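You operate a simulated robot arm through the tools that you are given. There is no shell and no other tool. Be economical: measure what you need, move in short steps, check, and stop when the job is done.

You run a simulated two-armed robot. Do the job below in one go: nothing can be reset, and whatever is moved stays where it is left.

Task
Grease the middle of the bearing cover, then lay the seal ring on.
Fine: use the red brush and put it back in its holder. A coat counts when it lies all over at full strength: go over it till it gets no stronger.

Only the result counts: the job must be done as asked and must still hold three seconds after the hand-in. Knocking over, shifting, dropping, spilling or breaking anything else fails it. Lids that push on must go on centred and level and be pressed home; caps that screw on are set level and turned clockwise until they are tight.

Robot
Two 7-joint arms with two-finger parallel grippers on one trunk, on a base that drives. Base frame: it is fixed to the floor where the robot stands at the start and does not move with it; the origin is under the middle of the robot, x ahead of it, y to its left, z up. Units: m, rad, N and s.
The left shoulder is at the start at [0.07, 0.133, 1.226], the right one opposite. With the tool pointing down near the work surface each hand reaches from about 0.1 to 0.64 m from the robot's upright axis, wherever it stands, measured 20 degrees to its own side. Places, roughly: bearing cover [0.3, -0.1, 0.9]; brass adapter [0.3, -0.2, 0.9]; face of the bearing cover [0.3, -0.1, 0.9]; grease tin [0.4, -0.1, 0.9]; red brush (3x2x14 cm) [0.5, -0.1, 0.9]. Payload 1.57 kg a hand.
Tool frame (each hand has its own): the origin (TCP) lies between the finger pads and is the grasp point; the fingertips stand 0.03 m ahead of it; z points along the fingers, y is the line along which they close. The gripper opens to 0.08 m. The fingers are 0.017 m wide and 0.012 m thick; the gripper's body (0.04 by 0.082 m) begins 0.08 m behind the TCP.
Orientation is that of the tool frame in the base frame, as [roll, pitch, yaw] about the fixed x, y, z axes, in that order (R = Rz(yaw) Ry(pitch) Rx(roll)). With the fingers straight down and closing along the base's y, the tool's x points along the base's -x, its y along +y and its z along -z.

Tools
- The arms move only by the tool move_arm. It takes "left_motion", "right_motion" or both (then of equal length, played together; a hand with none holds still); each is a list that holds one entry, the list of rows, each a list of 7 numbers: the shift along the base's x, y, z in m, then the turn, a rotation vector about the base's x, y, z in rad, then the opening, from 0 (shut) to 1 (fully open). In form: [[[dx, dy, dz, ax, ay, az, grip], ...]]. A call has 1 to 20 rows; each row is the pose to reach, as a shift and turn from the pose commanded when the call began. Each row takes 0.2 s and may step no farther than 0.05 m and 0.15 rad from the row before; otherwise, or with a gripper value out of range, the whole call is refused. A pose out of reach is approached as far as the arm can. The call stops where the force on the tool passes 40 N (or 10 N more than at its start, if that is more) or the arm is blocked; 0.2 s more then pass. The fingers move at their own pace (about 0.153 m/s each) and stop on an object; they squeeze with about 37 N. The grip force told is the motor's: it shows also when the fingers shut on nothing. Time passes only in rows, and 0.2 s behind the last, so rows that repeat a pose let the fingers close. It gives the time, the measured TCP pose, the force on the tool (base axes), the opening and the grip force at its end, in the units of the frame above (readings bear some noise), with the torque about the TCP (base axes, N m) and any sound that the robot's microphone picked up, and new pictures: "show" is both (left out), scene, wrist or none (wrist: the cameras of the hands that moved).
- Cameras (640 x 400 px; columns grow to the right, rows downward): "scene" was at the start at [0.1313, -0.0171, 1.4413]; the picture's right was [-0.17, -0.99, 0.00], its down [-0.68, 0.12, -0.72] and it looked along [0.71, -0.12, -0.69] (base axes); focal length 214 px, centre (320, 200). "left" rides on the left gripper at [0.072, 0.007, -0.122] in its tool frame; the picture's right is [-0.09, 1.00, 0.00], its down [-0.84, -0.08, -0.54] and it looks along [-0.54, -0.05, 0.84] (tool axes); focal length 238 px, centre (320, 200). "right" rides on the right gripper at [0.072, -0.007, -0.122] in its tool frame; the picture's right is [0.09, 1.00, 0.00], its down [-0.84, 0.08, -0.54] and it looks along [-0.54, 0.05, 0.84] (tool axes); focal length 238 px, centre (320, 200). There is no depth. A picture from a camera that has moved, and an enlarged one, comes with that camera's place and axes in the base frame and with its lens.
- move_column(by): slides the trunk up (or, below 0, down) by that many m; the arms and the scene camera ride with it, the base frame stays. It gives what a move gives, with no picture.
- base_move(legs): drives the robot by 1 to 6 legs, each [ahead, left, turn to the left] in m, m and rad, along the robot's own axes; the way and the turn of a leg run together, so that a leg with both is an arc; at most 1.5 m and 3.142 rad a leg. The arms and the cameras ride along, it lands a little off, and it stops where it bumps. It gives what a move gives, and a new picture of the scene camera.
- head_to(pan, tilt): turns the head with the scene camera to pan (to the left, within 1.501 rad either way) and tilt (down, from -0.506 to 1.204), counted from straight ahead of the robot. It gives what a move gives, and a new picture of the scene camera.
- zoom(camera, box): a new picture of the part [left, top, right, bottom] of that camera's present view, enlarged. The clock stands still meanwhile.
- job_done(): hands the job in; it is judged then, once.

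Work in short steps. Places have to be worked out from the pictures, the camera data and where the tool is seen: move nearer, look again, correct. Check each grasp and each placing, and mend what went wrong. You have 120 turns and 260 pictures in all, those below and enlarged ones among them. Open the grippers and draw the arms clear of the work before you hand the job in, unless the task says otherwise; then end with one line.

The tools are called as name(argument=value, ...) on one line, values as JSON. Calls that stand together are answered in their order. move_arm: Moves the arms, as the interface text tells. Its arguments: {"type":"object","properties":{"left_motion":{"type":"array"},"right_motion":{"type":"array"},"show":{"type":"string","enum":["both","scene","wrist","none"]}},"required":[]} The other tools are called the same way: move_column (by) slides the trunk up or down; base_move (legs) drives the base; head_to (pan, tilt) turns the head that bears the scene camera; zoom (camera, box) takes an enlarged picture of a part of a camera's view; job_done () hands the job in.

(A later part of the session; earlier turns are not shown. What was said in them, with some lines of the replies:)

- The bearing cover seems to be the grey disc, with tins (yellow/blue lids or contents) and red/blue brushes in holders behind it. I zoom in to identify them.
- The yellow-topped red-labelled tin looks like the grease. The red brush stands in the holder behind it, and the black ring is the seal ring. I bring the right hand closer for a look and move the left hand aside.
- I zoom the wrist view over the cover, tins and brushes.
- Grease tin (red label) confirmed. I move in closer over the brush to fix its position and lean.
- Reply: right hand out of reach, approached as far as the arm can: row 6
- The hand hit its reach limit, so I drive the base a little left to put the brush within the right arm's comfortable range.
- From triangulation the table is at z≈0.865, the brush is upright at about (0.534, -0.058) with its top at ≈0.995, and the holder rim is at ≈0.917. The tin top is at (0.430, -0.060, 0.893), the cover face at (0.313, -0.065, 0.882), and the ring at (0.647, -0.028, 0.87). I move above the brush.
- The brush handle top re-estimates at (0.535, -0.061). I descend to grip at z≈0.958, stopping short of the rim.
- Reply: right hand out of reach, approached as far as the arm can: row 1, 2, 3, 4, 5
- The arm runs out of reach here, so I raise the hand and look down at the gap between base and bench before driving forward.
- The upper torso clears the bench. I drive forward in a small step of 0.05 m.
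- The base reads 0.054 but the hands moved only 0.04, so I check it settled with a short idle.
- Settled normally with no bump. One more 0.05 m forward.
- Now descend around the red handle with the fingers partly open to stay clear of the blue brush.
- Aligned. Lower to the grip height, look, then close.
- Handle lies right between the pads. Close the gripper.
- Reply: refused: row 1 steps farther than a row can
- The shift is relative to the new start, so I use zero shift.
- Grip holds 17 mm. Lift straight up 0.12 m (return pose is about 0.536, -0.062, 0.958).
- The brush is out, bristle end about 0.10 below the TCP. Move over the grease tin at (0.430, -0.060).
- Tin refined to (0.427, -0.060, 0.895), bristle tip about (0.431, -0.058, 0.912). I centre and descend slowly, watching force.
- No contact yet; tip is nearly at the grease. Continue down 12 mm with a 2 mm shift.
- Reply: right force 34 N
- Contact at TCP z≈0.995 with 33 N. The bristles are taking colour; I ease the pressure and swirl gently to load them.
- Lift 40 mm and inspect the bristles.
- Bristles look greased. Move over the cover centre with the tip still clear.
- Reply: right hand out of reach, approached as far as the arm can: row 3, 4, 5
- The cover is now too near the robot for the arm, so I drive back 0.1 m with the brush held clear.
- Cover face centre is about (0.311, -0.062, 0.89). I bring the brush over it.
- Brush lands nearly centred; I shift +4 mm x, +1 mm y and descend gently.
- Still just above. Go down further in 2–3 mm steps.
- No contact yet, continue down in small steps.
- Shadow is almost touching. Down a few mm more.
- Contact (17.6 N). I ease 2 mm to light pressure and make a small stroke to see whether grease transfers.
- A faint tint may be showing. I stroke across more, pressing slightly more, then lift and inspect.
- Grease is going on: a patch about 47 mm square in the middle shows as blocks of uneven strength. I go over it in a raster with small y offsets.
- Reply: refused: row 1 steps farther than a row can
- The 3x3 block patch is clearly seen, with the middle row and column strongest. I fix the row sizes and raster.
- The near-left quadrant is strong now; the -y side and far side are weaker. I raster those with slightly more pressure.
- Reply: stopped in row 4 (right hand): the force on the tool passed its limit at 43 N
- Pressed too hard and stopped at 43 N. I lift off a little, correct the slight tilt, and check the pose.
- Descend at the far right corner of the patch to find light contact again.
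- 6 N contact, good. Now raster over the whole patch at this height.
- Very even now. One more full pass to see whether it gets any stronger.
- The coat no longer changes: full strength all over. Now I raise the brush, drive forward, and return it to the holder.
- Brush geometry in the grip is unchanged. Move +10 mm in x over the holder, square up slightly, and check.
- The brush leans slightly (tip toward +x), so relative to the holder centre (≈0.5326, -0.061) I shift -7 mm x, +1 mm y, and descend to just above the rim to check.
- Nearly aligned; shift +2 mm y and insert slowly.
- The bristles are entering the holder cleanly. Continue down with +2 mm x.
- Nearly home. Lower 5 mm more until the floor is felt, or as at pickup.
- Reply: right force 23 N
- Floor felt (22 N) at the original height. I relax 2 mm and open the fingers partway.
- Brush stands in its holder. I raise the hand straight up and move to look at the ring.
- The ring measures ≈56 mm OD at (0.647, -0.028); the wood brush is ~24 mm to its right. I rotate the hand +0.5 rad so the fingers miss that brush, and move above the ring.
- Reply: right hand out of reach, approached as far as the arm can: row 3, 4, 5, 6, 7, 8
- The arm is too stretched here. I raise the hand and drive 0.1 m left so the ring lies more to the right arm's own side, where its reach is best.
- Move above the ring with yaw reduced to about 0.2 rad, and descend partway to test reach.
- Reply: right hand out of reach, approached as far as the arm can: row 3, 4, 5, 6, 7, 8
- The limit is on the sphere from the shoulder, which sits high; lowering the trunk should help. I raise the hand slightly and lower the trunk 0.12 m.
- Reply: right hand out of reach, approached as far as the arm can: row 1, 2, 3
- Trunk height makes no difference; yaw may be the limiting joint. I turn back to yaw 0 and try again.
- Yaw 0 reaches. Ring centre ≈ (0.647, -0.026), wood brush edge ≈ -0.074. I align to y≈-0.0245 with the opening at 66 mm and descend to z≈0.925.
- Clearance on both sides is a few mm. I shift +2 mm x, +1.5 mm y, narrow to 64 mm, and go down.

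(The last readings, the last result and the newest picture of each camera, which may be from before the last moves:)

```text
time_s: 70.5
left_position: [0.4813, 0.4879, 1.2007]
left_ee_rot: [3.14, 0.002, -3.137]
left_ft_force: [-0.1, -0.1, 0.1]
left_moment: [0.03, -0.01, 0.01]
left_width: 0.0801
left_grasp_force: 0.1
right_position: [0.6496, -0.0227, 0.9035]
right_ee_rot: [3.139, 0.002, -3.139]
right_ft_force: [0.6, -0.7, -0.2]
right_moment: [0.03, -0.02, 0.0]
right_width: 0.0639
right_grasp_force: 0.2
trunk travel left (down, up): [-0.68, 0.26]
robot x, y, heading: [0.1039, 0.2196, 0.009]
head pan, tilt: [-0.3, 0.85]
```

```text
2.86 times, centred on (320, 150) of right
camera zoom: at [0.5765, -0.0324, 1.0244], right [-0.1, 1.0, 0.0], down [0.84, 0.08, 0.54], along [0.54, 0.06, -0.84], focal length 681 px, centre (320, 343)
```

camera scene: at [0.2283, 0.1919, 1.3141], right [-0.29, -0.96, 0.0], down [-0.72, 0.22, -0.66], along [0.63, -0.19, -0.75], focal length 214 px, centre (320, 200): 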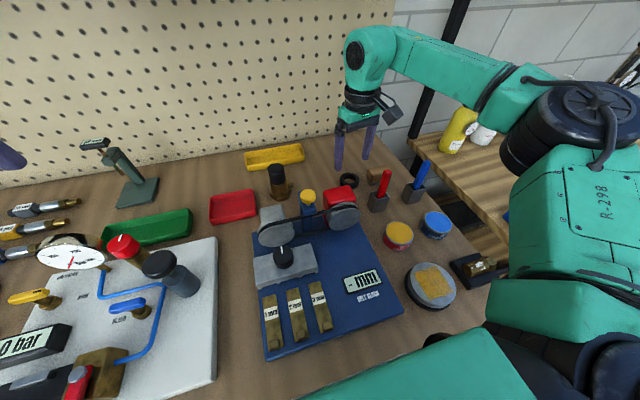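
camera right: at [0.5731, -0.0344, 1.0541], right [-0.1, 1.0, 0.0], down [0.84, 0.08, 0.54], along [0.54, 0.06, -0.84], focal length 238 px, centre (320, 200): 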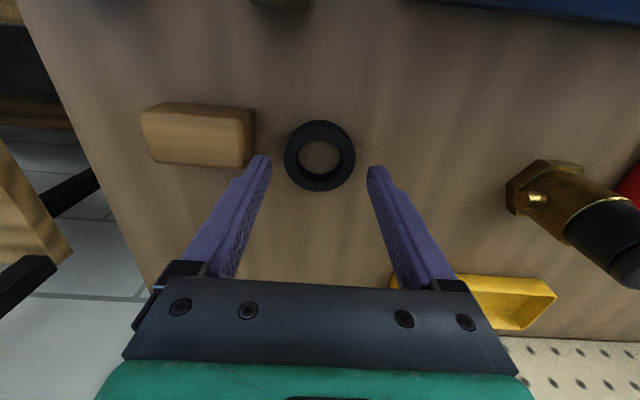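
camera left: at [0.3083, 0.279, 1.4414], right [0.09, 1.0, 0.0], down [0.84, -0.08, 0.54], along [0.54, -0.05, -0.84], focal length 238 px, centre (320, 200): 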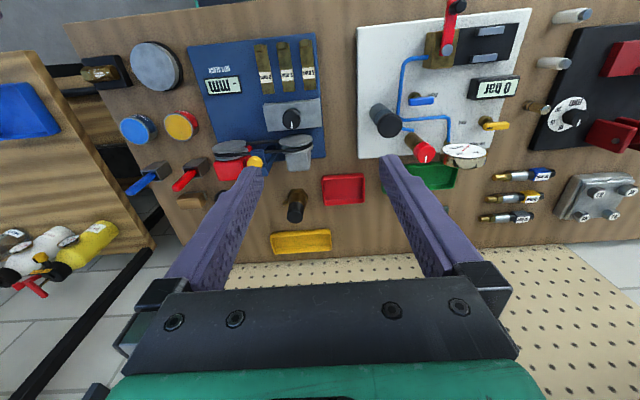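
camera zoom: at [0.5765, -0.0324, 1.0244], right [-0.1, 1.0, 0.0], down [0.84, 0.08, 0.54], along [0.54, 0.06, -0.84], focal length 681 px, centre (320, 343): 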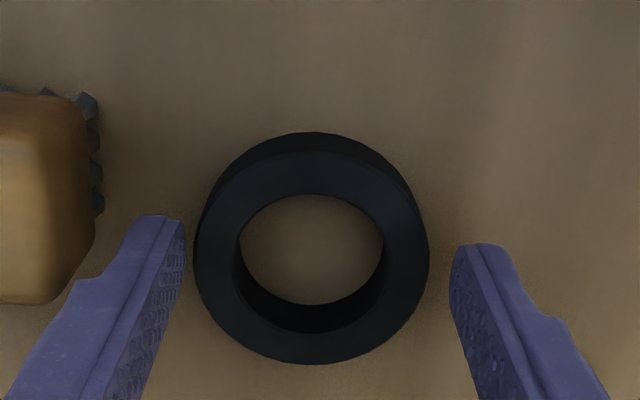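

Fingers straddle the ring. I go down gently towards the table to bring the tips low.

move_arm(right_motion=[[[-0.002, -0.001, -0.003, 0, 0, 0, 0.8], [-0.002, -0.001, -0.006, 0, 0, 0, 0.8], [-0.002, -0.001, -0.008, 0, 0, 0, 0.8], [-0.002, -0.001, -0.008, 0, 0, 0, 0.8]]], show="none")

zoom(camera="scene", box=[310, 140, 410, 220])

```text
time_s: 71.5
left_position: [0.4805, 0.4898, 1.1998]
left_ee_rot: [3.14, 0.002, -3.136]
left_ft_force: [-0.1, 0.0, -0.4]
left_moment: [0.0, -0.02, -0.01]
left_width: 0.0797
left_grasp_force: 0.1
right_position: [0.6462, -0.0249, 0.8942]
right_ee_rot: [3.137, 0.003, -3.137]
right_ft_force: [-0.8, -0.2, -0.5]
right_moment: [0.0, 0.01, 0.02]
right_width: 0.0641
right_grasp_force: 0.1
trunk travel left (down, up): [-0.68, 0.26]
robot x, y, heading: [0.1033, 0.2166, 0.01]
head pan, tilt: [-0.3, 0.85]
```

```text
5.00 times, centred on (360, 180) of scene
camera zoom: at [0.228, 0.1917, 1.3141], right [-0.29, -0.96, 0.0], down [-0.72, 0.22, -0.66], along [0.63, -0.19, -0.75], focal length 1072 px, centre (120, 300)
```

zoom: 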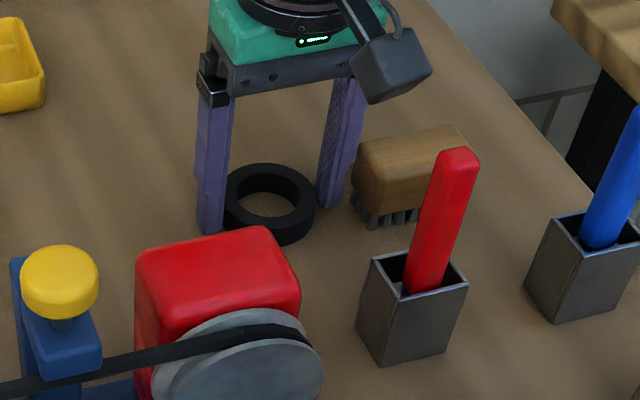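

No contact yet; 4 mm lower, then close.

move_arm(right_motion=[[[0, 0, -0.002, 0, 0, 0, 0.8], [0, 0, -0.004, 0, 0, 0, 0.8], [0, 0, -0.004, 0, 0, 0, 0.8]]], show="none")

zoom(camera="right", box=[220, 80, 420, 220])

```text
time_s: 72.2
left_position: [0.481, 0.4876, 1.2003]
left_ee_rot: [3.141, 0.001, -3.136]
left_ft_force: [-0.9, 0.3, 0.6]
left_moment: [0.0, 0.04, 0.0]
left_width: 0.08
left_grasp_force: 0.1
right_position: [0.6458, -0.0237, 0.8903]
right_ee_rot: [3.137, 0.0, -3.139]
right_ft_force: [0.2, -0.2, 0.0]
right_moment: [-0.03, -0.01, 0.04]
right_width: 0.0641
right_grasp_force: 0.0
trunk travel left (down, up): [-0.68, 0.26]
robot x, y, heading: [0.0998, 0.215, 0.008]
head pan, tilt: [-0.3, 0.85]
```

```text
2.86 times, centred on (320, 150) of right
camera zoom: at [0.573, -0.0325, 1.0114], right [-0.1, 1.0, 0.0], down [0.84, 0.08, 0.54], along [0.54, 0.06, -0.84], focal length 681 px, centre (320, 343)
```

zoom: 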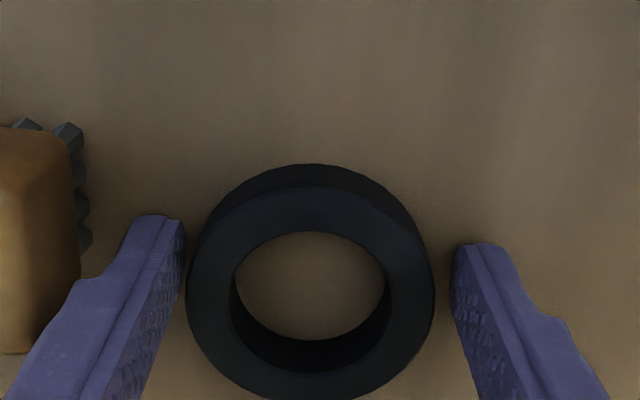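

Ring centre seems ~4 mm further in x. I shift +4 mm and close.

move_arm(right_motion=[[[0.004, -0.001, 0, 0, 0, 0, 0.8], [0.004, -0.001, 0, 0, 0, 0, 0.6], [0.004, -0.001, 0, 0, 0, 0, 0.3], [0.004, -0.001, 0, 0, 0, 0, 0.3]]], show="none")

zoom(camera="right", box=[220, 80, 420, 220])

zoom(camera="scene", box=[310, 140, 410, 220])

```text
time_s: 73.2
left_position: [0.4814, 0.4876, 1.2002]
left_ee_rot: [3.14, 0.0, -3.136]
left_ft_force: [0.6, -0.6, 0.3]
left_moment: [0.0, 0.02, 0.02]
left_width: 0.0801
left_grasp_force: 0.0
right_position: [0.6492, -0.0254, 0.8905]
right_ee_rot: [3.136, 0.005, -3.139]
right_ft_force: [0.5, -4.2, 4.8]
right_moment: [-0.3, 0.02, 0.07]
right_width: 0.0562
right_grasp_force: 37.2
trunk travel left (down, up): [-0.68, 0.26]
robot x, y, heading: [0.0993, 0.2175, 0.006]
head pan, tilt: [-0.3, 0.85]
```

```text
2.86 times, centred on (320, 150) of right
camera zoom: at [0.5761, -0.0341, 1.0113], right [-0.1, 1.0, 0.0], down [0.83, 0.08, 0.54], along [0.54, 0.06, -0.84], focal length 681 px, centre (320, 343)
```

zoom: 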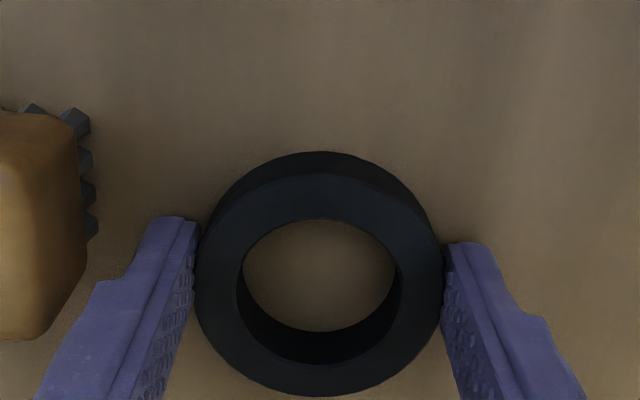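

```text
5.00 times, centred on (360, 180) of scene
camera zoom: at [0.2272, 0.1912, 1.3142], right [-0.29, -0.96, 0.0], down [-0.72, 0.22, -0.66], along [0.63, -0.19, -0.75], focal length 1072 px, centre (120, 300)
```

zoom: 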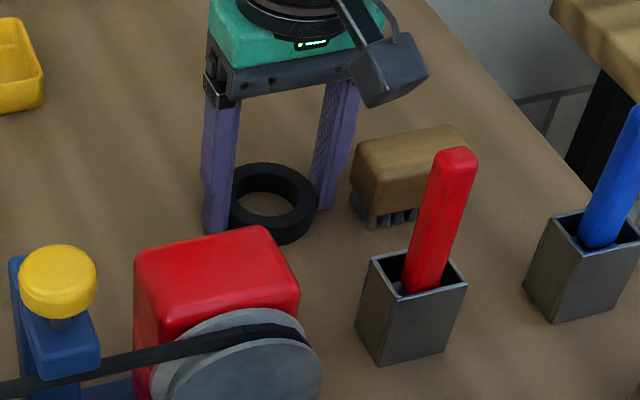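

Ring gripped at 56.2 mm. Lift slowly straight up.

move_arm(right_motion=[[[0, 0, 0.01, 0, 0, 0, 0.3], [0, 0, 0.025, 0, 0, 0, 0.3], [0, 0, 0.05, 0, 0, 0, 0.3], [0, 0, 0.09, 0, 0, 0, 0.3], [0, 0, 0.13, 0, 0, 0, 0.3], [0, 0, 0.16, 0, 0, 0, 0.3], [0, 0, 0.16, 0, 0, 0, 0.3]]], show="wrist")

zoom(camera="scene", box=[300, 90, 420, 220])

```text
time_s: 74.8
left_position: [0.4825, 0.4874, 1.2002]
left_ee_rot: [3.141, 0.002, -3.136]
left_ft_force: [0.2, 0.0, 0.6]
left_moment: [-0.02, 0.01, -0.02]
left_width: 0.08
left_grasp_force: 0.0
right_position: [0.6528, -0.0249, 1.0499]
right_ee_rot: [3.139, 0.001, -3.14]
right_ft_force: [0.0, 0.0, 0.4]
right_moment: [0.0, -0.01, -0.03]
right_width: 0.0564
right_grasp_force: 37.2
trunk travel left (down, up): [-0.68, 0.26]
robot x, y, heading: [0.1022, 0.2161, 0.004]
head pan, tilt: [-0.3, 0.85]
camera right: at [0.5799, -0.0334, 1.1719], right [-0.09, 1.0, 0.0], down [0.84, 0.08, 0.54], along [0.54, 0.05, -0.84], focal length 238 px, centre (320, 200)
```

right: 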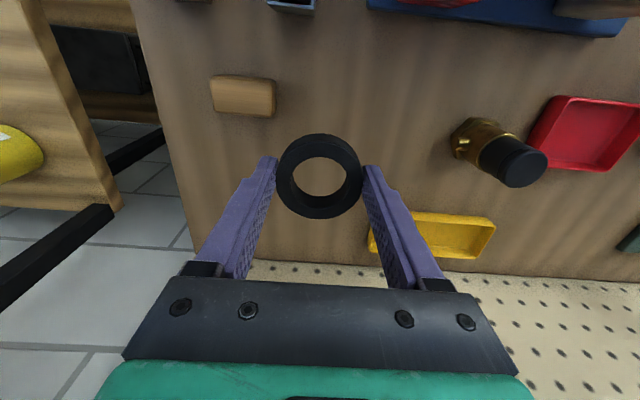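

```text
3.08 times, centred on (360, 155) of scene
camera zoom: at [0.2281, 0.1915, 1.3141], right [-0.29, -0.96, 0.0], down [-0.72, 0.22, -0.66], along [0.63, -0.19, -0.75], focal length 660 px, centre (197, 338)
```

zoom: 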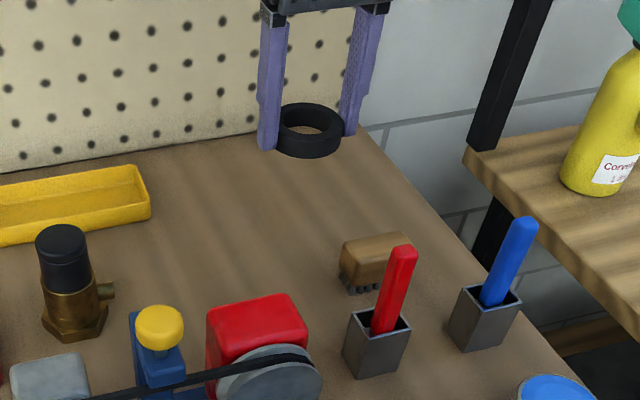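

Ring held level. I raise the trunk back, drive back 0.1 m and then move towards the cover at height.

move_column(by=0.12)

base_move(legs=[[-0.1, 0, 0], [0, -0.1, 0]])

```text
time_s: 76.3
left_position: [0.4813, 0.4887, 1.32]
left_ee_rot: [3.141, 0.001, -3.138]
left_ft_force: [0.3, 1.6, 0.9]
left_moment: [0.0, 0.04, 0.01]
left_width: 0.0801
left_grasp_force: 0.0
right_position: [0.6528, -0.0244, 1.1707]
right_ee_rot: [3.137, 0.002, -3.137]
right_ft_force: [-0.5, -0.2, 0.3]
right_moment: [0.0, -0.01, -0.01]
right_width: 0.0564
right_grasp_force: 36.8
trunk travel left (down, up): [-0.8, 0.14]
robot x, y, heading: [0.0996, 0.2162, 0.008]
head pan, tilt: [-0.3, 0.85]
```

```text
time_s: 78.2
left_position: [0.3823, 0.3964, 1.3183]
left_ee_rot: [-3.138, 0.001, -3.133]
left_ft_force: [0.1, 0.7, 1.0]
left_moment: [-0.02, 0.01, 0.03]
left_width: 0.0799
left_grasp_force: 0.0
right_position: [0.554, -0.1174, 1.172]
right_ee_rot: [3.141, 0.003, -3.133]
right_ft_force: [-0.8, 0.6, 0.7]
right_moment: [-0.04, 0.0, 0.02]
right_width: 0.056
right_grasp_force: 36.6
trunk travel left (down, up): [-0.8, 0.14]
robot x, y, heading: [0.0046, 0.1209, 0.009]
head pan, tilt: [-0.3, 0.85]
camera scene: at [0.1285, 0.0993, 1.4343], right [-0.29, -0.96, 0.0], down [-0.72, 0.21, -0.66], along [0.63, -0.19, -0.75], focal length 214 px, centre (320, 200)
```

scene: 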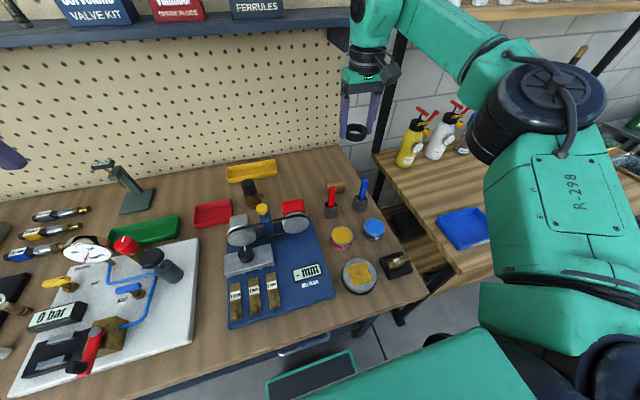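

Move the ring at height over the cover centre, then lower to z≈1.03 for a look.

move_arm(right_motion=[[[-0.04, 0.01, 0, 0, 0, 0, 0.3], [-0.08, 0.02, 0, 0, 0, 0, 0.3], [-0.12, 0.03, 0, 0, 0, 0, 0.3], [-0.16, 0.04, 0, 0, 0, 0, 0.3], [-0.2, 0.05, 0, 0, 0, 0, 0.3], [-0.243, 0.055, 0, 0, 0, -0.008, 0.3], [-0.243, 0.055, -0.04, 0, 0, -0.008, 0.3], [-0.243, 0.055, -0.08, 0, 0, -0.008, 0.3], [-0.243, 0.055, -0.12, 0, 0, -0.008, 0.3], [-0.243, 0.055, -0.14, 0, 0, -0.008, 0.3], [-0.243, 0.055, -0.14, 0, 0, -0.008, 0.3]]], show="wrist")

zoom(camera="scene", box=[300, 210, 440, 310])

zoom(camera="left", box=[20, 0, 160, 110])

zoom(camera="right", box=[240, 80, 400, 230])

```text
time_s: 80.6
left_position: [0.3815, 0.3915, 1.3198]
left_ee_rot: [3.141, 0.003, -3.133]
left_ft_force: [-0.1, -0.5, 0.7]
left_moment: [-0.02, 0.0, 0.01]
left_width: 0.0798
left_grasp_force: 0.0
right_position: [0.3131, -0.0667, 1.0317]
right_ee_rot: [3.136, 0.004, 3.139]
right_ft_force: [0.6, 0.3, 0.3]
right_moment: [-0.01, -0.01, -0.03]
right_width: 0.0565
right_grasp_force: 37.1
trunk travel left (down, up): [-0.8, 0.14]
robot x, y, heading: [0.0047, 0.1204, 0.006]
head pan, tilt: [-0.3, 0.85]
camera right: at [0.2411, -0.0745, 1.1532], right [-0.09, 1.0, 0.0], down [0.84, 0.07, 0.54], along [0.54, 0.05, -0.84], focal length 238 px, centre (320, 200)
```

right: 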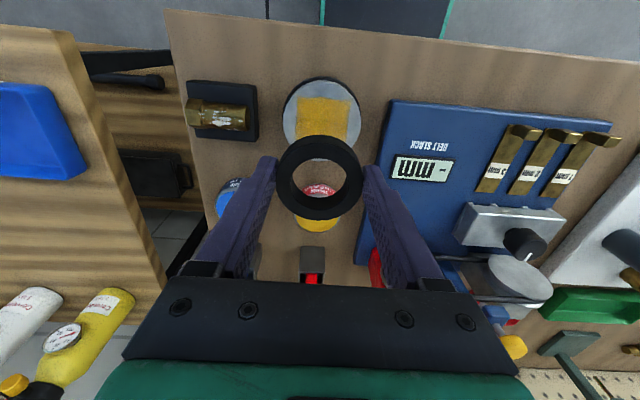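

```text
4.00 times, centred on (370, 260) of scene
camera zoom: at [0.1294, 0.0946, 1.4341], right [-0.29, -0.96, 0.0], down [-0.72, 0.22, -0.66], along [0.63, -0.19, -0.75], focal length 858 px, centre (120, -40)
```

zoom: 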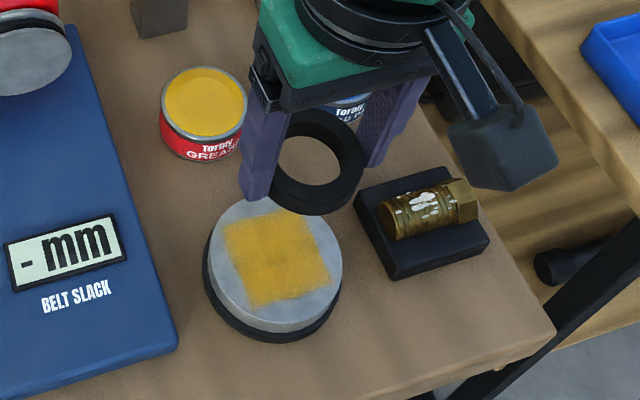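

```text
3.64 times, centred on (90, 55) of left
camera zoom: at [0.3103, 0.3976, 1.4424], right [0.08, 1.0, 0.0], down [0.84, -0.07, 0.54], along [0.54, -0.05, -0.84], focal length 867 px, centre (1156, 727)
```

zoom: 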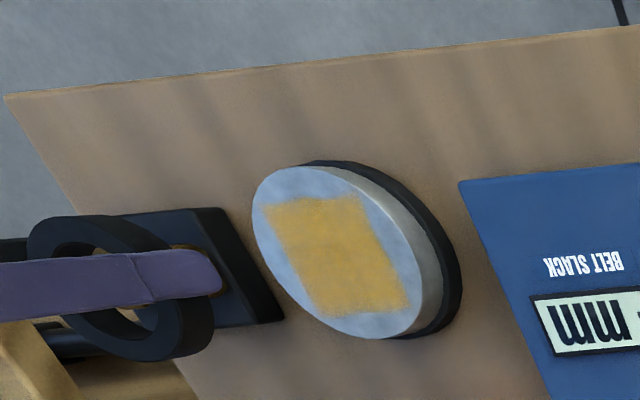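

```text
2.67 times, centred on (320, 155) of right
camera zoom: at [0.2411, -0.0745, 1.1532], right [-0.09, 1.0, 0.0], down [0.84, 0.07, 0.54], along [0.54, 0.05, -0.84], focal length 636 px, centre (320, 320)
```

zoom: 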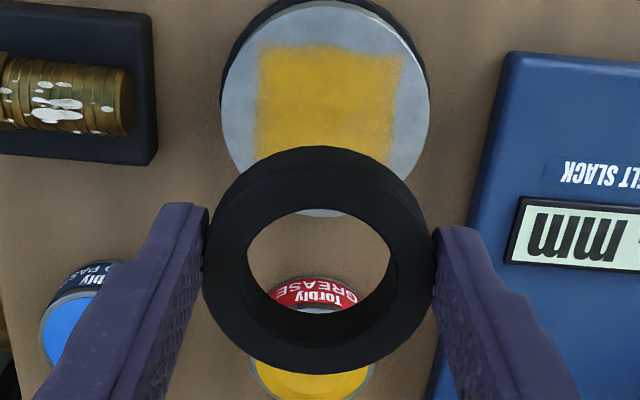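

From both cameras the ring needs about -6 mm x and +2 mm y to be over the cover centre. I shift and descend to z≈0.945.

move_arm(right_motion=[[[-0.006, 0.002, -0.02, 0, 0, 0, 0.3], [-0.006, 0.002, -0.045, 0, 0, 0, 0.3], [-0.006, 0.002, -0.07, 0, 0, 0, 0.3], [-0.006, 0.002, -0.087, 0, 0, 0, 0.3], [-0.006, 0.002, -0.087, 0, 0, 0, 0.3]]], show="none")

zoom(camera="scene", box=[310, 230, 430, 310])

zoom(camera="left", box=[40, 20, 160, 100])

zoom(camera="right", box=[240, 80, 400, 230])

```text
time_s: 81.8
left_position: [0.3841, 0.3914, 1.3206]
left_ee_rot: [3.141, 0.001, -3.133]
left_ft_force: [-0.3, -0.8, 0.5]
left_moment: [0.0, 0.02, 0.02]
left_width: 0.0801
left_grasp_force: 0.1
right_position: [0.3039, -0.0623, 0.9447]
right_ee_rot: [3.138, 0.002, 3.139]
right_ft_force: [0.0, 0.8, -0.8]
right_moment: [-0.02, 0.01, 0.02]
right_width: 0.0562
right_grasp_force: 36.9
trunk travel left (down, up): [-0.8, 0.14]
robot x, y, heading: [0.0046, 0.1203, 0.004]
head pan, tilt: [-0.3, 0.85]
```

```text
5.00 times, centred on (370, 270) of scene
camera zoom: at [0.1292, 0.0944, 1.4341], right [-0.29, -0.96, 0.0], down [-0.72, 0.22, -0.66], along [0.63, -0.19, -0.75], focal length 1072 px, centre (70, -150)
```

zoom: 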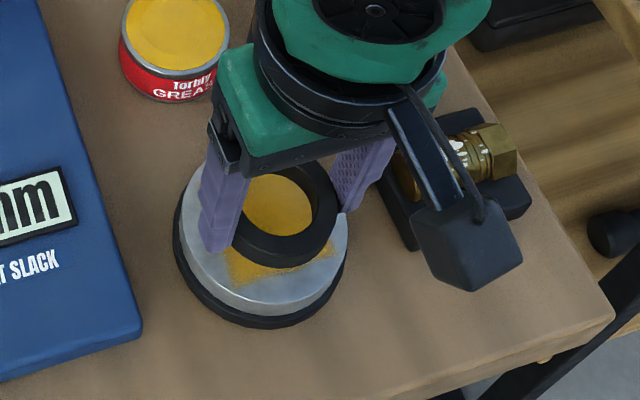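

```text
5.00 times, centred on (100, 60) of left
camera zoom: at [0.3101, 0.3974, 1.4425], right [0.08, 1.0, 0.0], down [0.84, -0.07, 0.54], along [0.54, -0.05, -0.84], focal length 1192 px, centre (1420, 900)
```

zoom: 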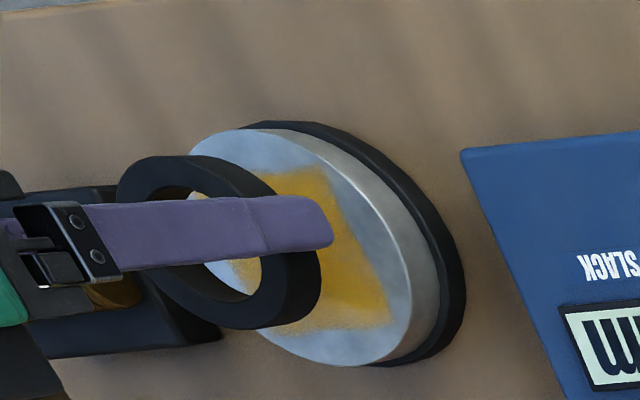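

```text
2.67 times, centred on (320, 155) of right
camera zoom: at [0.2316, -0.0705, 1.0657], right [-0.09, 1.0, 0.0], down [0.84, 0.07, 0.54], along [0.54, 0.05, -0.84], focal length 636 px, centre (320, 320)
```

zoom: 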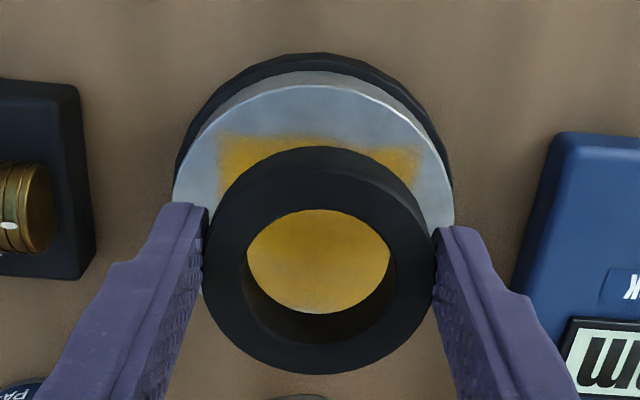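

I overshot slightly: both views indicate +4–5 mm x, -1.5 mm y. Correct and descend to z≈0.93.

move_arm(right_motion=[[[0.0045, -0.0015, 0, 0, 0, 0, 0.3], [0.0045, -0.0015, -0.008, 0, 0, 0, 0.3], [0.0045, -0.0015, -0.014, 0, 0, 0, 0.3], [0.0045, -0.0015, -0.014, 0, 0, 0, 0.3]]], show="none")

zoom(camera="scene", box=[310, 230, 430, 310])

zoom(camera="left", box=[40, 20, 160, 100])

zoom(camera="right", box=[240, 80, 400, 230])

```text
time_s: 82.8
left_position: [0.3832, 0.3915, 1.3198]
left_ee_rot: [-3.139, 0.002, -3.134]
left_ft_force: [-0.2, -0.1, 0.2]
left_moment: [0.02, 0.04, 0.02]
left_width: 0.0799
left_grasp_force: 0.1
right_position: [0.3093, -0.0655, 0.9314]
right_ee_rot: [3.138, 0.002, 3.14]
right_ft_force: [-0.2, 0.0, -0.2]
right_moment: [0.03, 0.01, -0.01]
right_width: 0.0562
right_grasp_force: 37.1
trunk travel left (down, up): [-0.8, 0.14]
robot x, y, heading: [0.0028, 0.1159, 0.001]
head pan, tilt: [-0.3, 0.85]
```

```text
5.00 times, centred on (370, 270) of scene
camera zoom: at [0.1293, 0.0943, 1.4341], right [-0.29, -0.96, 0.0], down [-0.72, 0.22, -0.66], along [0.63, -0.19, -0.75], focal length 1072 px, centre (70, -150)
```

zoom: 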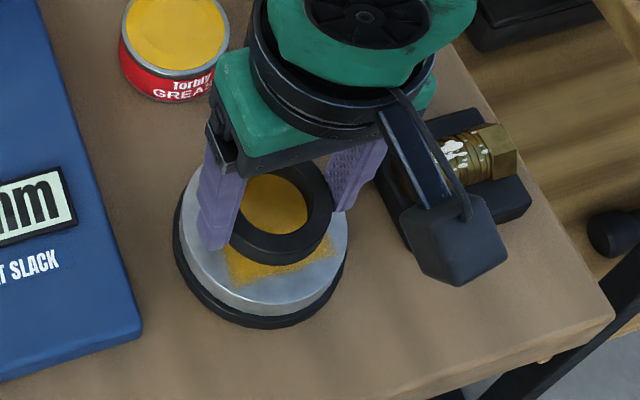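

```text
5.00 times, centred on (100, 60) of left
camera zoom: at [0.3102, 0.3973, 1.4425], right [0.08, 1.0, 0.0], down [0.84, -0.07, 0.54], along [0.54, -0.05, -0.84], focal length 1192 px, centre (1420, 900)
```

zoom: 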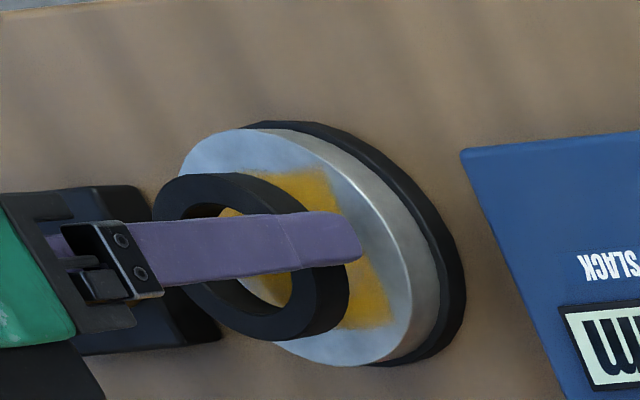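

```text
2.67 times, centred on (320, 155) of right
camera zoom: at [0.2374, -0.0733, 1.0521], right [-0.09, 1.0, 0.0], down [0.84, 0.07, 0.54], along [0.54, 0.05, -0.84], focal length 636 px, centre (320, 320)
```

zoom: 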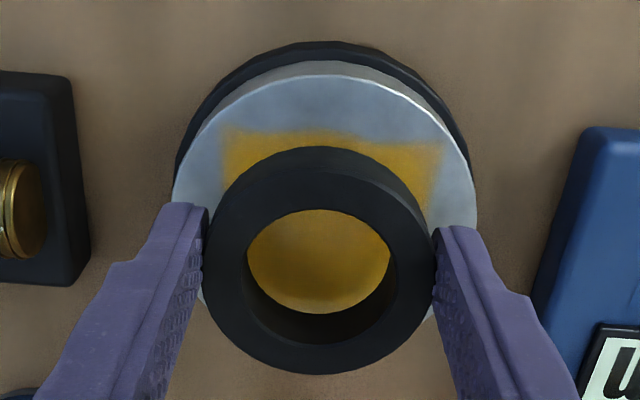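

Nearly concentric; I apply -2 mm x, +1.5 mm y, and descend to gentle contact.

move_arm(right_motion=[[[-0.002, 0.0015, -0.003, 0, 0, 0, 0.3], [-0.002, 0.0015, -0.006, 0, 0, 0, 0.3], [-0.002, 0.0015, -0.009, 0, 0, 0, 0.3], [-0.002, 0.0015, -0.009, 0, 0, 0, 0.3]]], show="none")

zoom(camera="scene", box=[310, 230, 430, 310])

zoom(camera="left", box=[40, 20, 160, 100])

zoom(camera="right", box=[240, 80, 400, 230])

```text
time_s: 83.8
left_position: [0.3823, 0.3904, 1.3191]
left_ee_rot: [3.141, 0.002, -3.132]
left_ft_force: [0.3, -0.4, 0.1]
left_moment: [0.01, 0.01, 0.04]
left_width: 0.0802
left_grasp_force: 0.0
right_position: [0.3077, -0.0657, 0.9208]
right_ee_rot: [3.137, 0.003, 3.139]
right_ft_force: [-0.6, 0.2, 0.1]
right_moment: [-0.01, -0.01, 0.03]
right_width: 0.0565
right_grasp_force: 36.3
trunk travel left (down, up): [-0.8, 0.14]
robot x, y, heading: [0.0041, 0.1189, 0.01]
head pan, tilt: [-0.3, 0.85]
```

```text
5.00 times, centred on (370, 270) of scene
camera zoom: at [0.1294, 0.0944, 1.4341], right [-0.29, -0.96, 0.0], down [-0.72, 0.22, -0.66], along [0.63, -0.19, -0.75], focal length 1072 px, centre (70, -150)
```

zoom: 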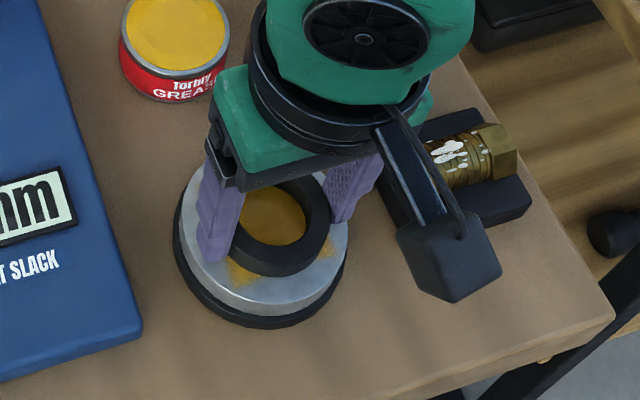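

```text
5.00 times, centred on (100, 60) of left
camera zoom: at [0.3103, 0.3974, 1.4425], right [0.08, 1.0, 0.0], down [0.84, -0.07, 0.54], along [0.54, -0.05, -0.84], focal length 1192 px, centre (1420, 900)
```

zoom: 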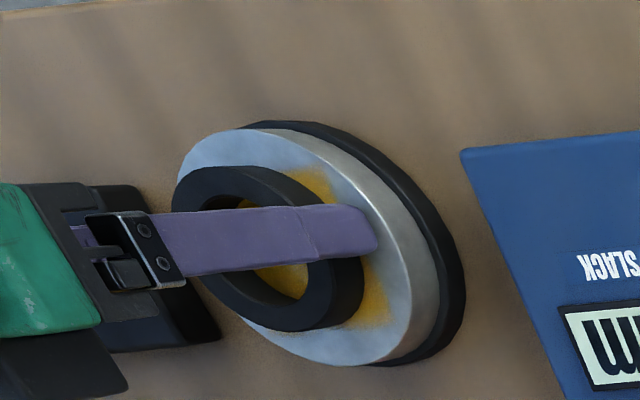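

```text
2.67 times, centred on (320, 155) of right
camera zoom: at [0.2354, -0.0731, 1.0425], right [-0.09, 1.0, 0.0], down [0.84, 0.07, 0.54], along [0.54, 0.05, -0.84], focal length 636 px, centre (320, 320)
```

zoom: 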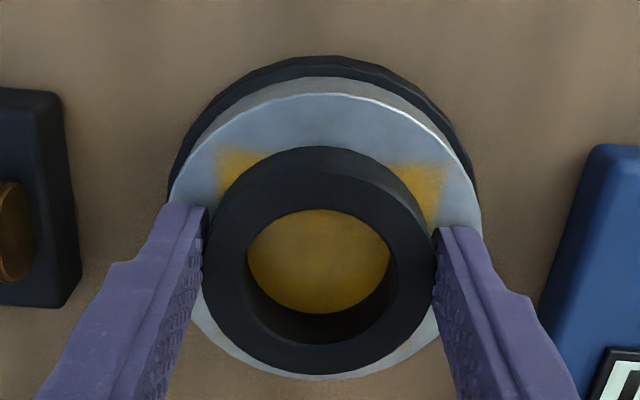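

Left and wrist views agree within ~1–2 mm. I add +1 mm y and lower to contact.

move_arm(right_motion=[[[0, 0.001, -0.002, 0, 0, 0, 0.3], [0, 0.001, -0.004, 0, 0, 0, 0.3], [0, 0.001, -0.004, 0, 0, 0, 0.3]]], show="none")

```text
time_s: 84.6
left_position: [0.3797, 0.3906, 1.321]
left_ee_rot: [3.141, 0.004, -3.135]
left_ft_force: [-0.5, -0.1, 0.3]
left_moment: [0.02, -0.01, -0.03]
left_width: 0.0801
left_grasp_force: 0.0
right_position: [0.3082, -0.065, 0.9196]
right_ee_rot: [3.141, 0.01, 3.14]
right_ft_force: [-5.0, -6.1, 28.7]
right_moment: [-0.41, 0.41, 0.06]
right_width: 0.0563
right_grasp_force: 37.2
trunk travel left (down, up): [-0.8, 0.14]
robot x, y, heading: [0.0047, 0.1168, 0.011]
head pan, tilt: [-0.3, 0.85]
stopped in row 3 (right hand): the force on the tool passed its limit at 43 N (the readings are from after the stop); the commanded pose is now the measured one
```

Contact made. I relax 1.5 mm and check before releasing.

move_arm(right_motion=[[[0, 0, 0.0015, 0, 0.006, 0, 0.3], [0, 0, 0.0015, 0, 0.006, 0, 0.3]]], show="none")

zoom(camera="left", box=[40, 20, 160, 100])

zoom(camera="right", box=[240, 80, 400, 230])

zoom(camera="scene", box=[310, 230, 430, 310])

```text
time_s: 85.2
left_position: [0.3793, 0.3906, 1.3202]
left_ee_rot: [-3.141, 0.003, -3.135]
left_ft_force: [-0.9, 0.9, 0.8]
left_moment: [-0.01, -0.05, 0.0]
left_width: 0.0801
left_grasp_force: 0.1
right_position: [0.3082, -0.065, 0.9201]
right_ee_rot: [3.14, 0.002, 3.137]
right_ft_force: [-6.7, -4.8, 12.3]
right_moment: [-0.54, 0.29, -0.14]
right_width: 0.0562
right_grasp_force: 37.2
trunk travel left (down, up): [-0.8, 0.14]
robot x, y, heading: [0.004, 0.1207, 0.01]
head pan, tilt: [-0.3, 0.85]
```

```text
5.00 times, centred on (100, 60) of left
camera zoom: at [0.3067, 0.3968, 1.4432], right [0.08, 1.0, 0.0], down [0.84, -0.07, 0.55], along [0.54, -0.05, -0.84], focal length 1192 px, centre (1420, 900)
```

zoom: 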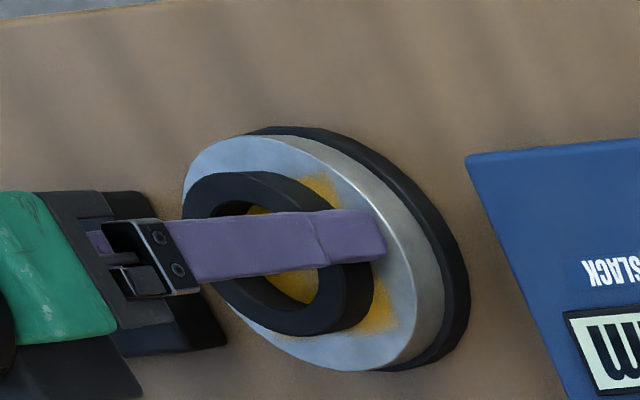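

```text
2.67 times, centred on (320, 155) of right
camera zoom: at [0.2351, -0.0717, 1.0412], right [-0.09, 1.0, 0.0], down [0.84, 0.07, 0.54], along [0.54, 0.05, -0.84], focal length 636 px, centre (320, 320)
```

zoom: 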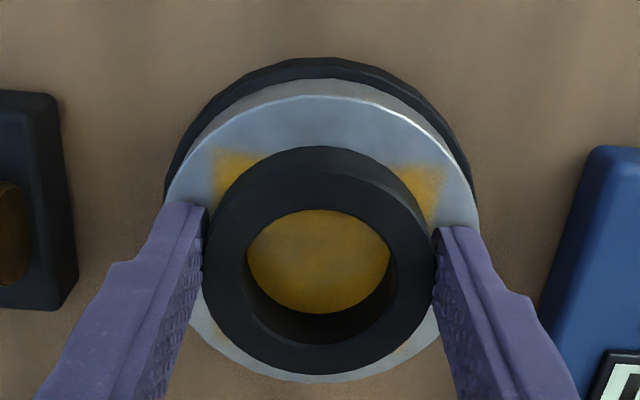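

```text
5.00 times, centred on (370, 270) of scene
camera zoom: at [0.1257, 0.0939, 1.4343], right [-0.29, -0.96, 0.0], down [-0.72, 0.22, -0.66], along [0.63, -0.19, -0.75], focal length 1072 px, centre (70, -150)
```

zoom: 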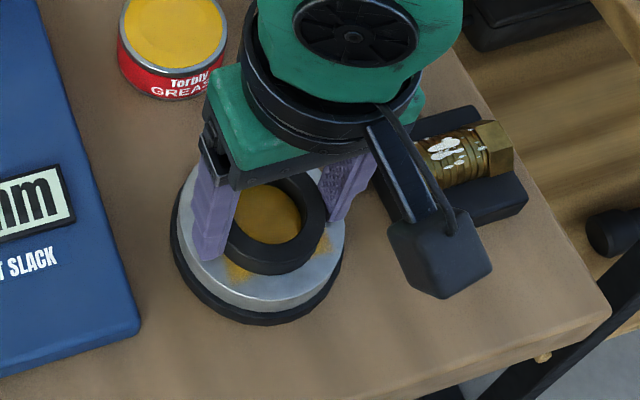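

Ring is seated essentially concentric. I ease up slightly more, then open the fingers.

move_arm(right_motion=[[[0, 0, 0.001, 0, 0, 0, 0.3], [0, 0, 0.001, 0, 0, 0, 0.75], [0, 0, 0.001, 0, 0, 0, 0.8], [0, 0, 0.001, 0, 0, 0, 0.8]]], show="none")

zoom(camera="right", box=[240, 80, 400, 230])

```text
time_s: 86.2
left_position: [0.3839, 0.391, 1.3201]
left_ee_rot: [-3.141, 0.001, -3.134]
left_ft_force: [0.7, 0.6, -0.7]
left_moment: [0.0, 0.02, 0.0]
left_width: 0.0797
left_grasp_force: 0.0
right_position: [0.3117, -0.0628, 0.9205]
right_ee_rot: [3.14, 0.002, 3.141]
right_ft_force: [-0.2, -1.1, 0.2]
right_moment: [0.03, 0.01, 0.02]
right_width: 0.0639
right_grasp_force: 0.1
trunk travel left (down, up): [-0.8, 0.14]
robot x, y, heading: [0.0037, 0.1191, 0.006]
head pan, tilt: [-0.3, 0.85]
```

```text
2.67 times, centred on (320, 155) of right
camera zoom: at [0.2385, -0.071, 1.0417], right [-0.09, 1.0, 0.0], down [0.84, 0.08, 0.54], along [0.54, 0.05, -0.84], focal length 636 px, centre (320, 320)
```

zoom: 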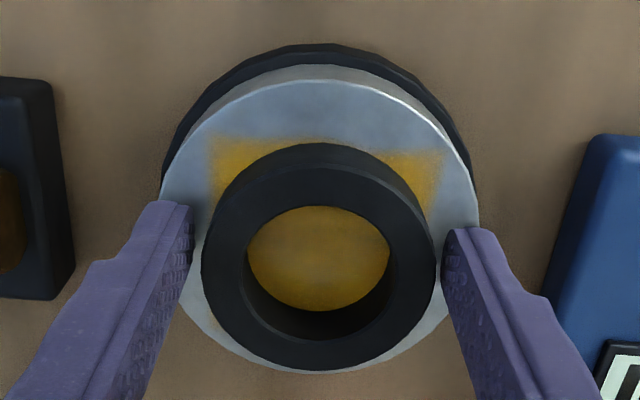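

Released. Lift straight up and look at the result.

move_arm(right_motion=[[[0, 0, 0.02, 0, 0, 0, 0.8], [0, 0, 0.06, 0, 0, 0, 0.9], [0, 0, 0.1, 0, 0, 0, 1], [0, 0, 0.14, 0, 0, 0, 1], [0.0, 0, 0.14, 0, 0, 0, 1]]], show="none")

zoom(camera="right", box=[270, 80, 370, 160])

zoom(camera="left", box=[40, 20, 160, 100])

zoom(camera="scene", box=[320, 250, 390, 300])

```text
time_s: 87.4
left_position: [0.3834, 0.3914, 1.3201]
left_ee_rot: [-3.14, 0.001, -3.135]
left_ft_force: [1.2, 0.1, 0.1]
left_moment: [-0.02, 0.0, 0.02]
left_width: 0.0799
left_grasp_force: 0.1
right_position: [0.311, -0.0668, 1.0612]
right_ee_rot: [3.14, 0.0, 3.141]
right_ft_force: [-0.2, 0.5, -0.1]
right_moment: [-0.02, 0.01, -0.04]
right_width: 0.08
right_grasp_force: 0.0
trunk travel left (down, up): [-0.8, 0.14]
robot x, y, heading: [0.006, 0.1203, 0.01]
head pan, tilt: [-0.3, 0.85]
```

```text
5.00 times, centred on (320, 120) of right
camera zoom: at [0.2381, -0.0747, 1.1821], right [-0.09, 1.0, 0.0], down [0.84, 0.08, 0.54], along [0.54, 0.05, -0.84], focal length 1192 px, centre (320, 600)
```

zoom: 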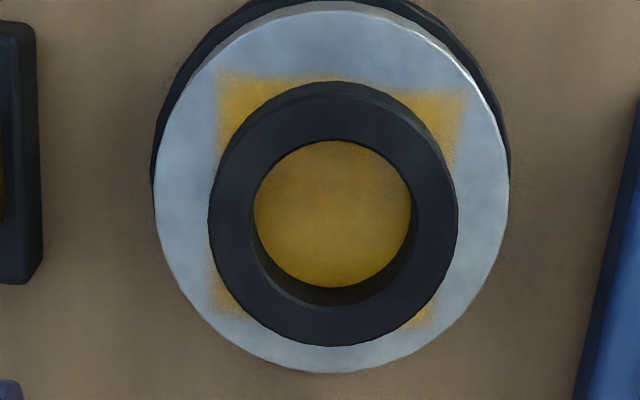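

```text
5.00 times, centred on (100, 60) of left
camera zoom: at [0.3106, 0.397, 1.4424], right [0.08, 1.0, 0.0], down [0.84, -0.07, 0.54], along [0.54, -0.05, -0.84], focal length 1192 px, centre (1420, 900)
```

zoom: 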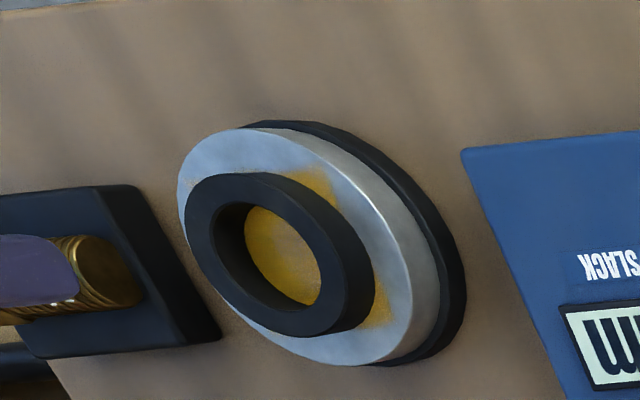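

```text
8.00 times, centred on (355, 275) of scene
camera zoom: at [0.1296, 0.0941, 1.4341], right [-0.29, -0.96, 0.0], down [-0.72, 0.22, -0.66], along [0.63, -0.19, -0.75], focal length 1716 px, centre (40, -400)
```

zoom: 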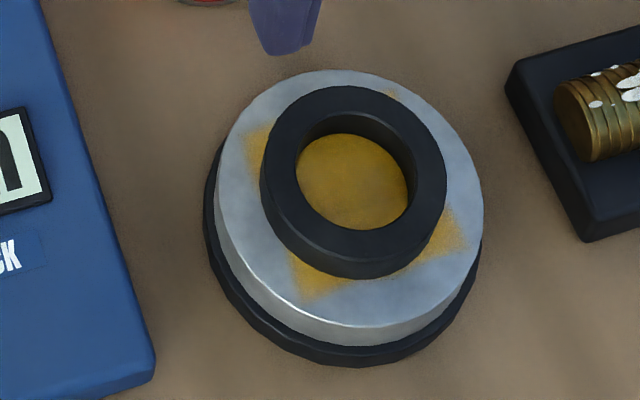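

The ring sits flat and concentric within ~1–3 mm. I draw the arm clear upward and check the whole scene.

move_arm(right_motion=[[[0, -0.02, 0.04, 0, 0, 0, 1], [0, -0.05, 0.08, 0, 0, 0, 1], [0, -0.09, 0.11, 0, 0, 0, 1], [0, -0.13, 0.14, 0, 0, 0, 1], [0, -0.16, 0.17, 0, 0, 0, 1]]], show="scene")

zoom(camera="scene", box=[280, 160, 420, 310])

```text
time_s: 88.6
left_position: [0.3806, 0.3909, 1.3199]
left_ee_rot: [-3.141, 0.003, -3.134]
left_ft_force: [0.6, -0.2, 0.4]
left_moment: [0.02, -0.01, 0.05]
left_width: 0.0801
left_grasp_force: 0.0
right_position: [0.3094, -0.2279, 1.2277]
right_ee_rot: [3.14, 0.002, 3.14]
right_ft_force: [-0.7, 0.2, 0.2]
right_moment: [0.01, 0.0, -0.02]
right_width: 0.0799
right_grasp_force: 0.0
trunk travel left (down, up): [-0.8, 0.14]
robot x, y, heading: [0.0011, 0.1188, 0.008]
head pan, tilt: [-0.3, 0.85]
camera scene: at [0.1278, 0.0942, 1.4342], right [-0.29, -0.96, 0.0], down [-0.72, 0.22, -0.66], along [0.63, -0.19, -0.75], focal length 214 px, centre (320, 200)
```

scene: 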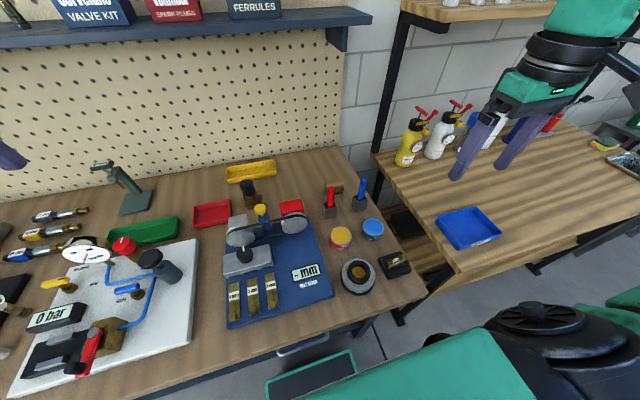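

```text
2.67 times, centred on (350, 235) of scene
camera zoom: at [0.1278, 0.0942, 1.4342], right [-0.29, -0.96, 0.0], down [-0.72, 0.22, -0.66], along [0.63, -0.19, -0.75], focal length 572 px, centre (240, 107)
```

zoom: 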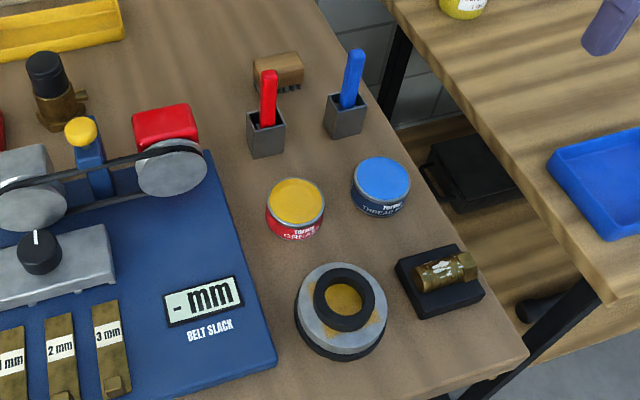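

Everything is in place: red brush in its holder, ring seated on the greased cover, arms clear. Handing in.

job_done()

```text
The job is handed in.
```

The middle of the bearing cover is greased evenly, and a last full pass made the coat no stronger. The seal ring lies flat on it, centred to within about 1–3 mm, and the red brush is back in its holder.
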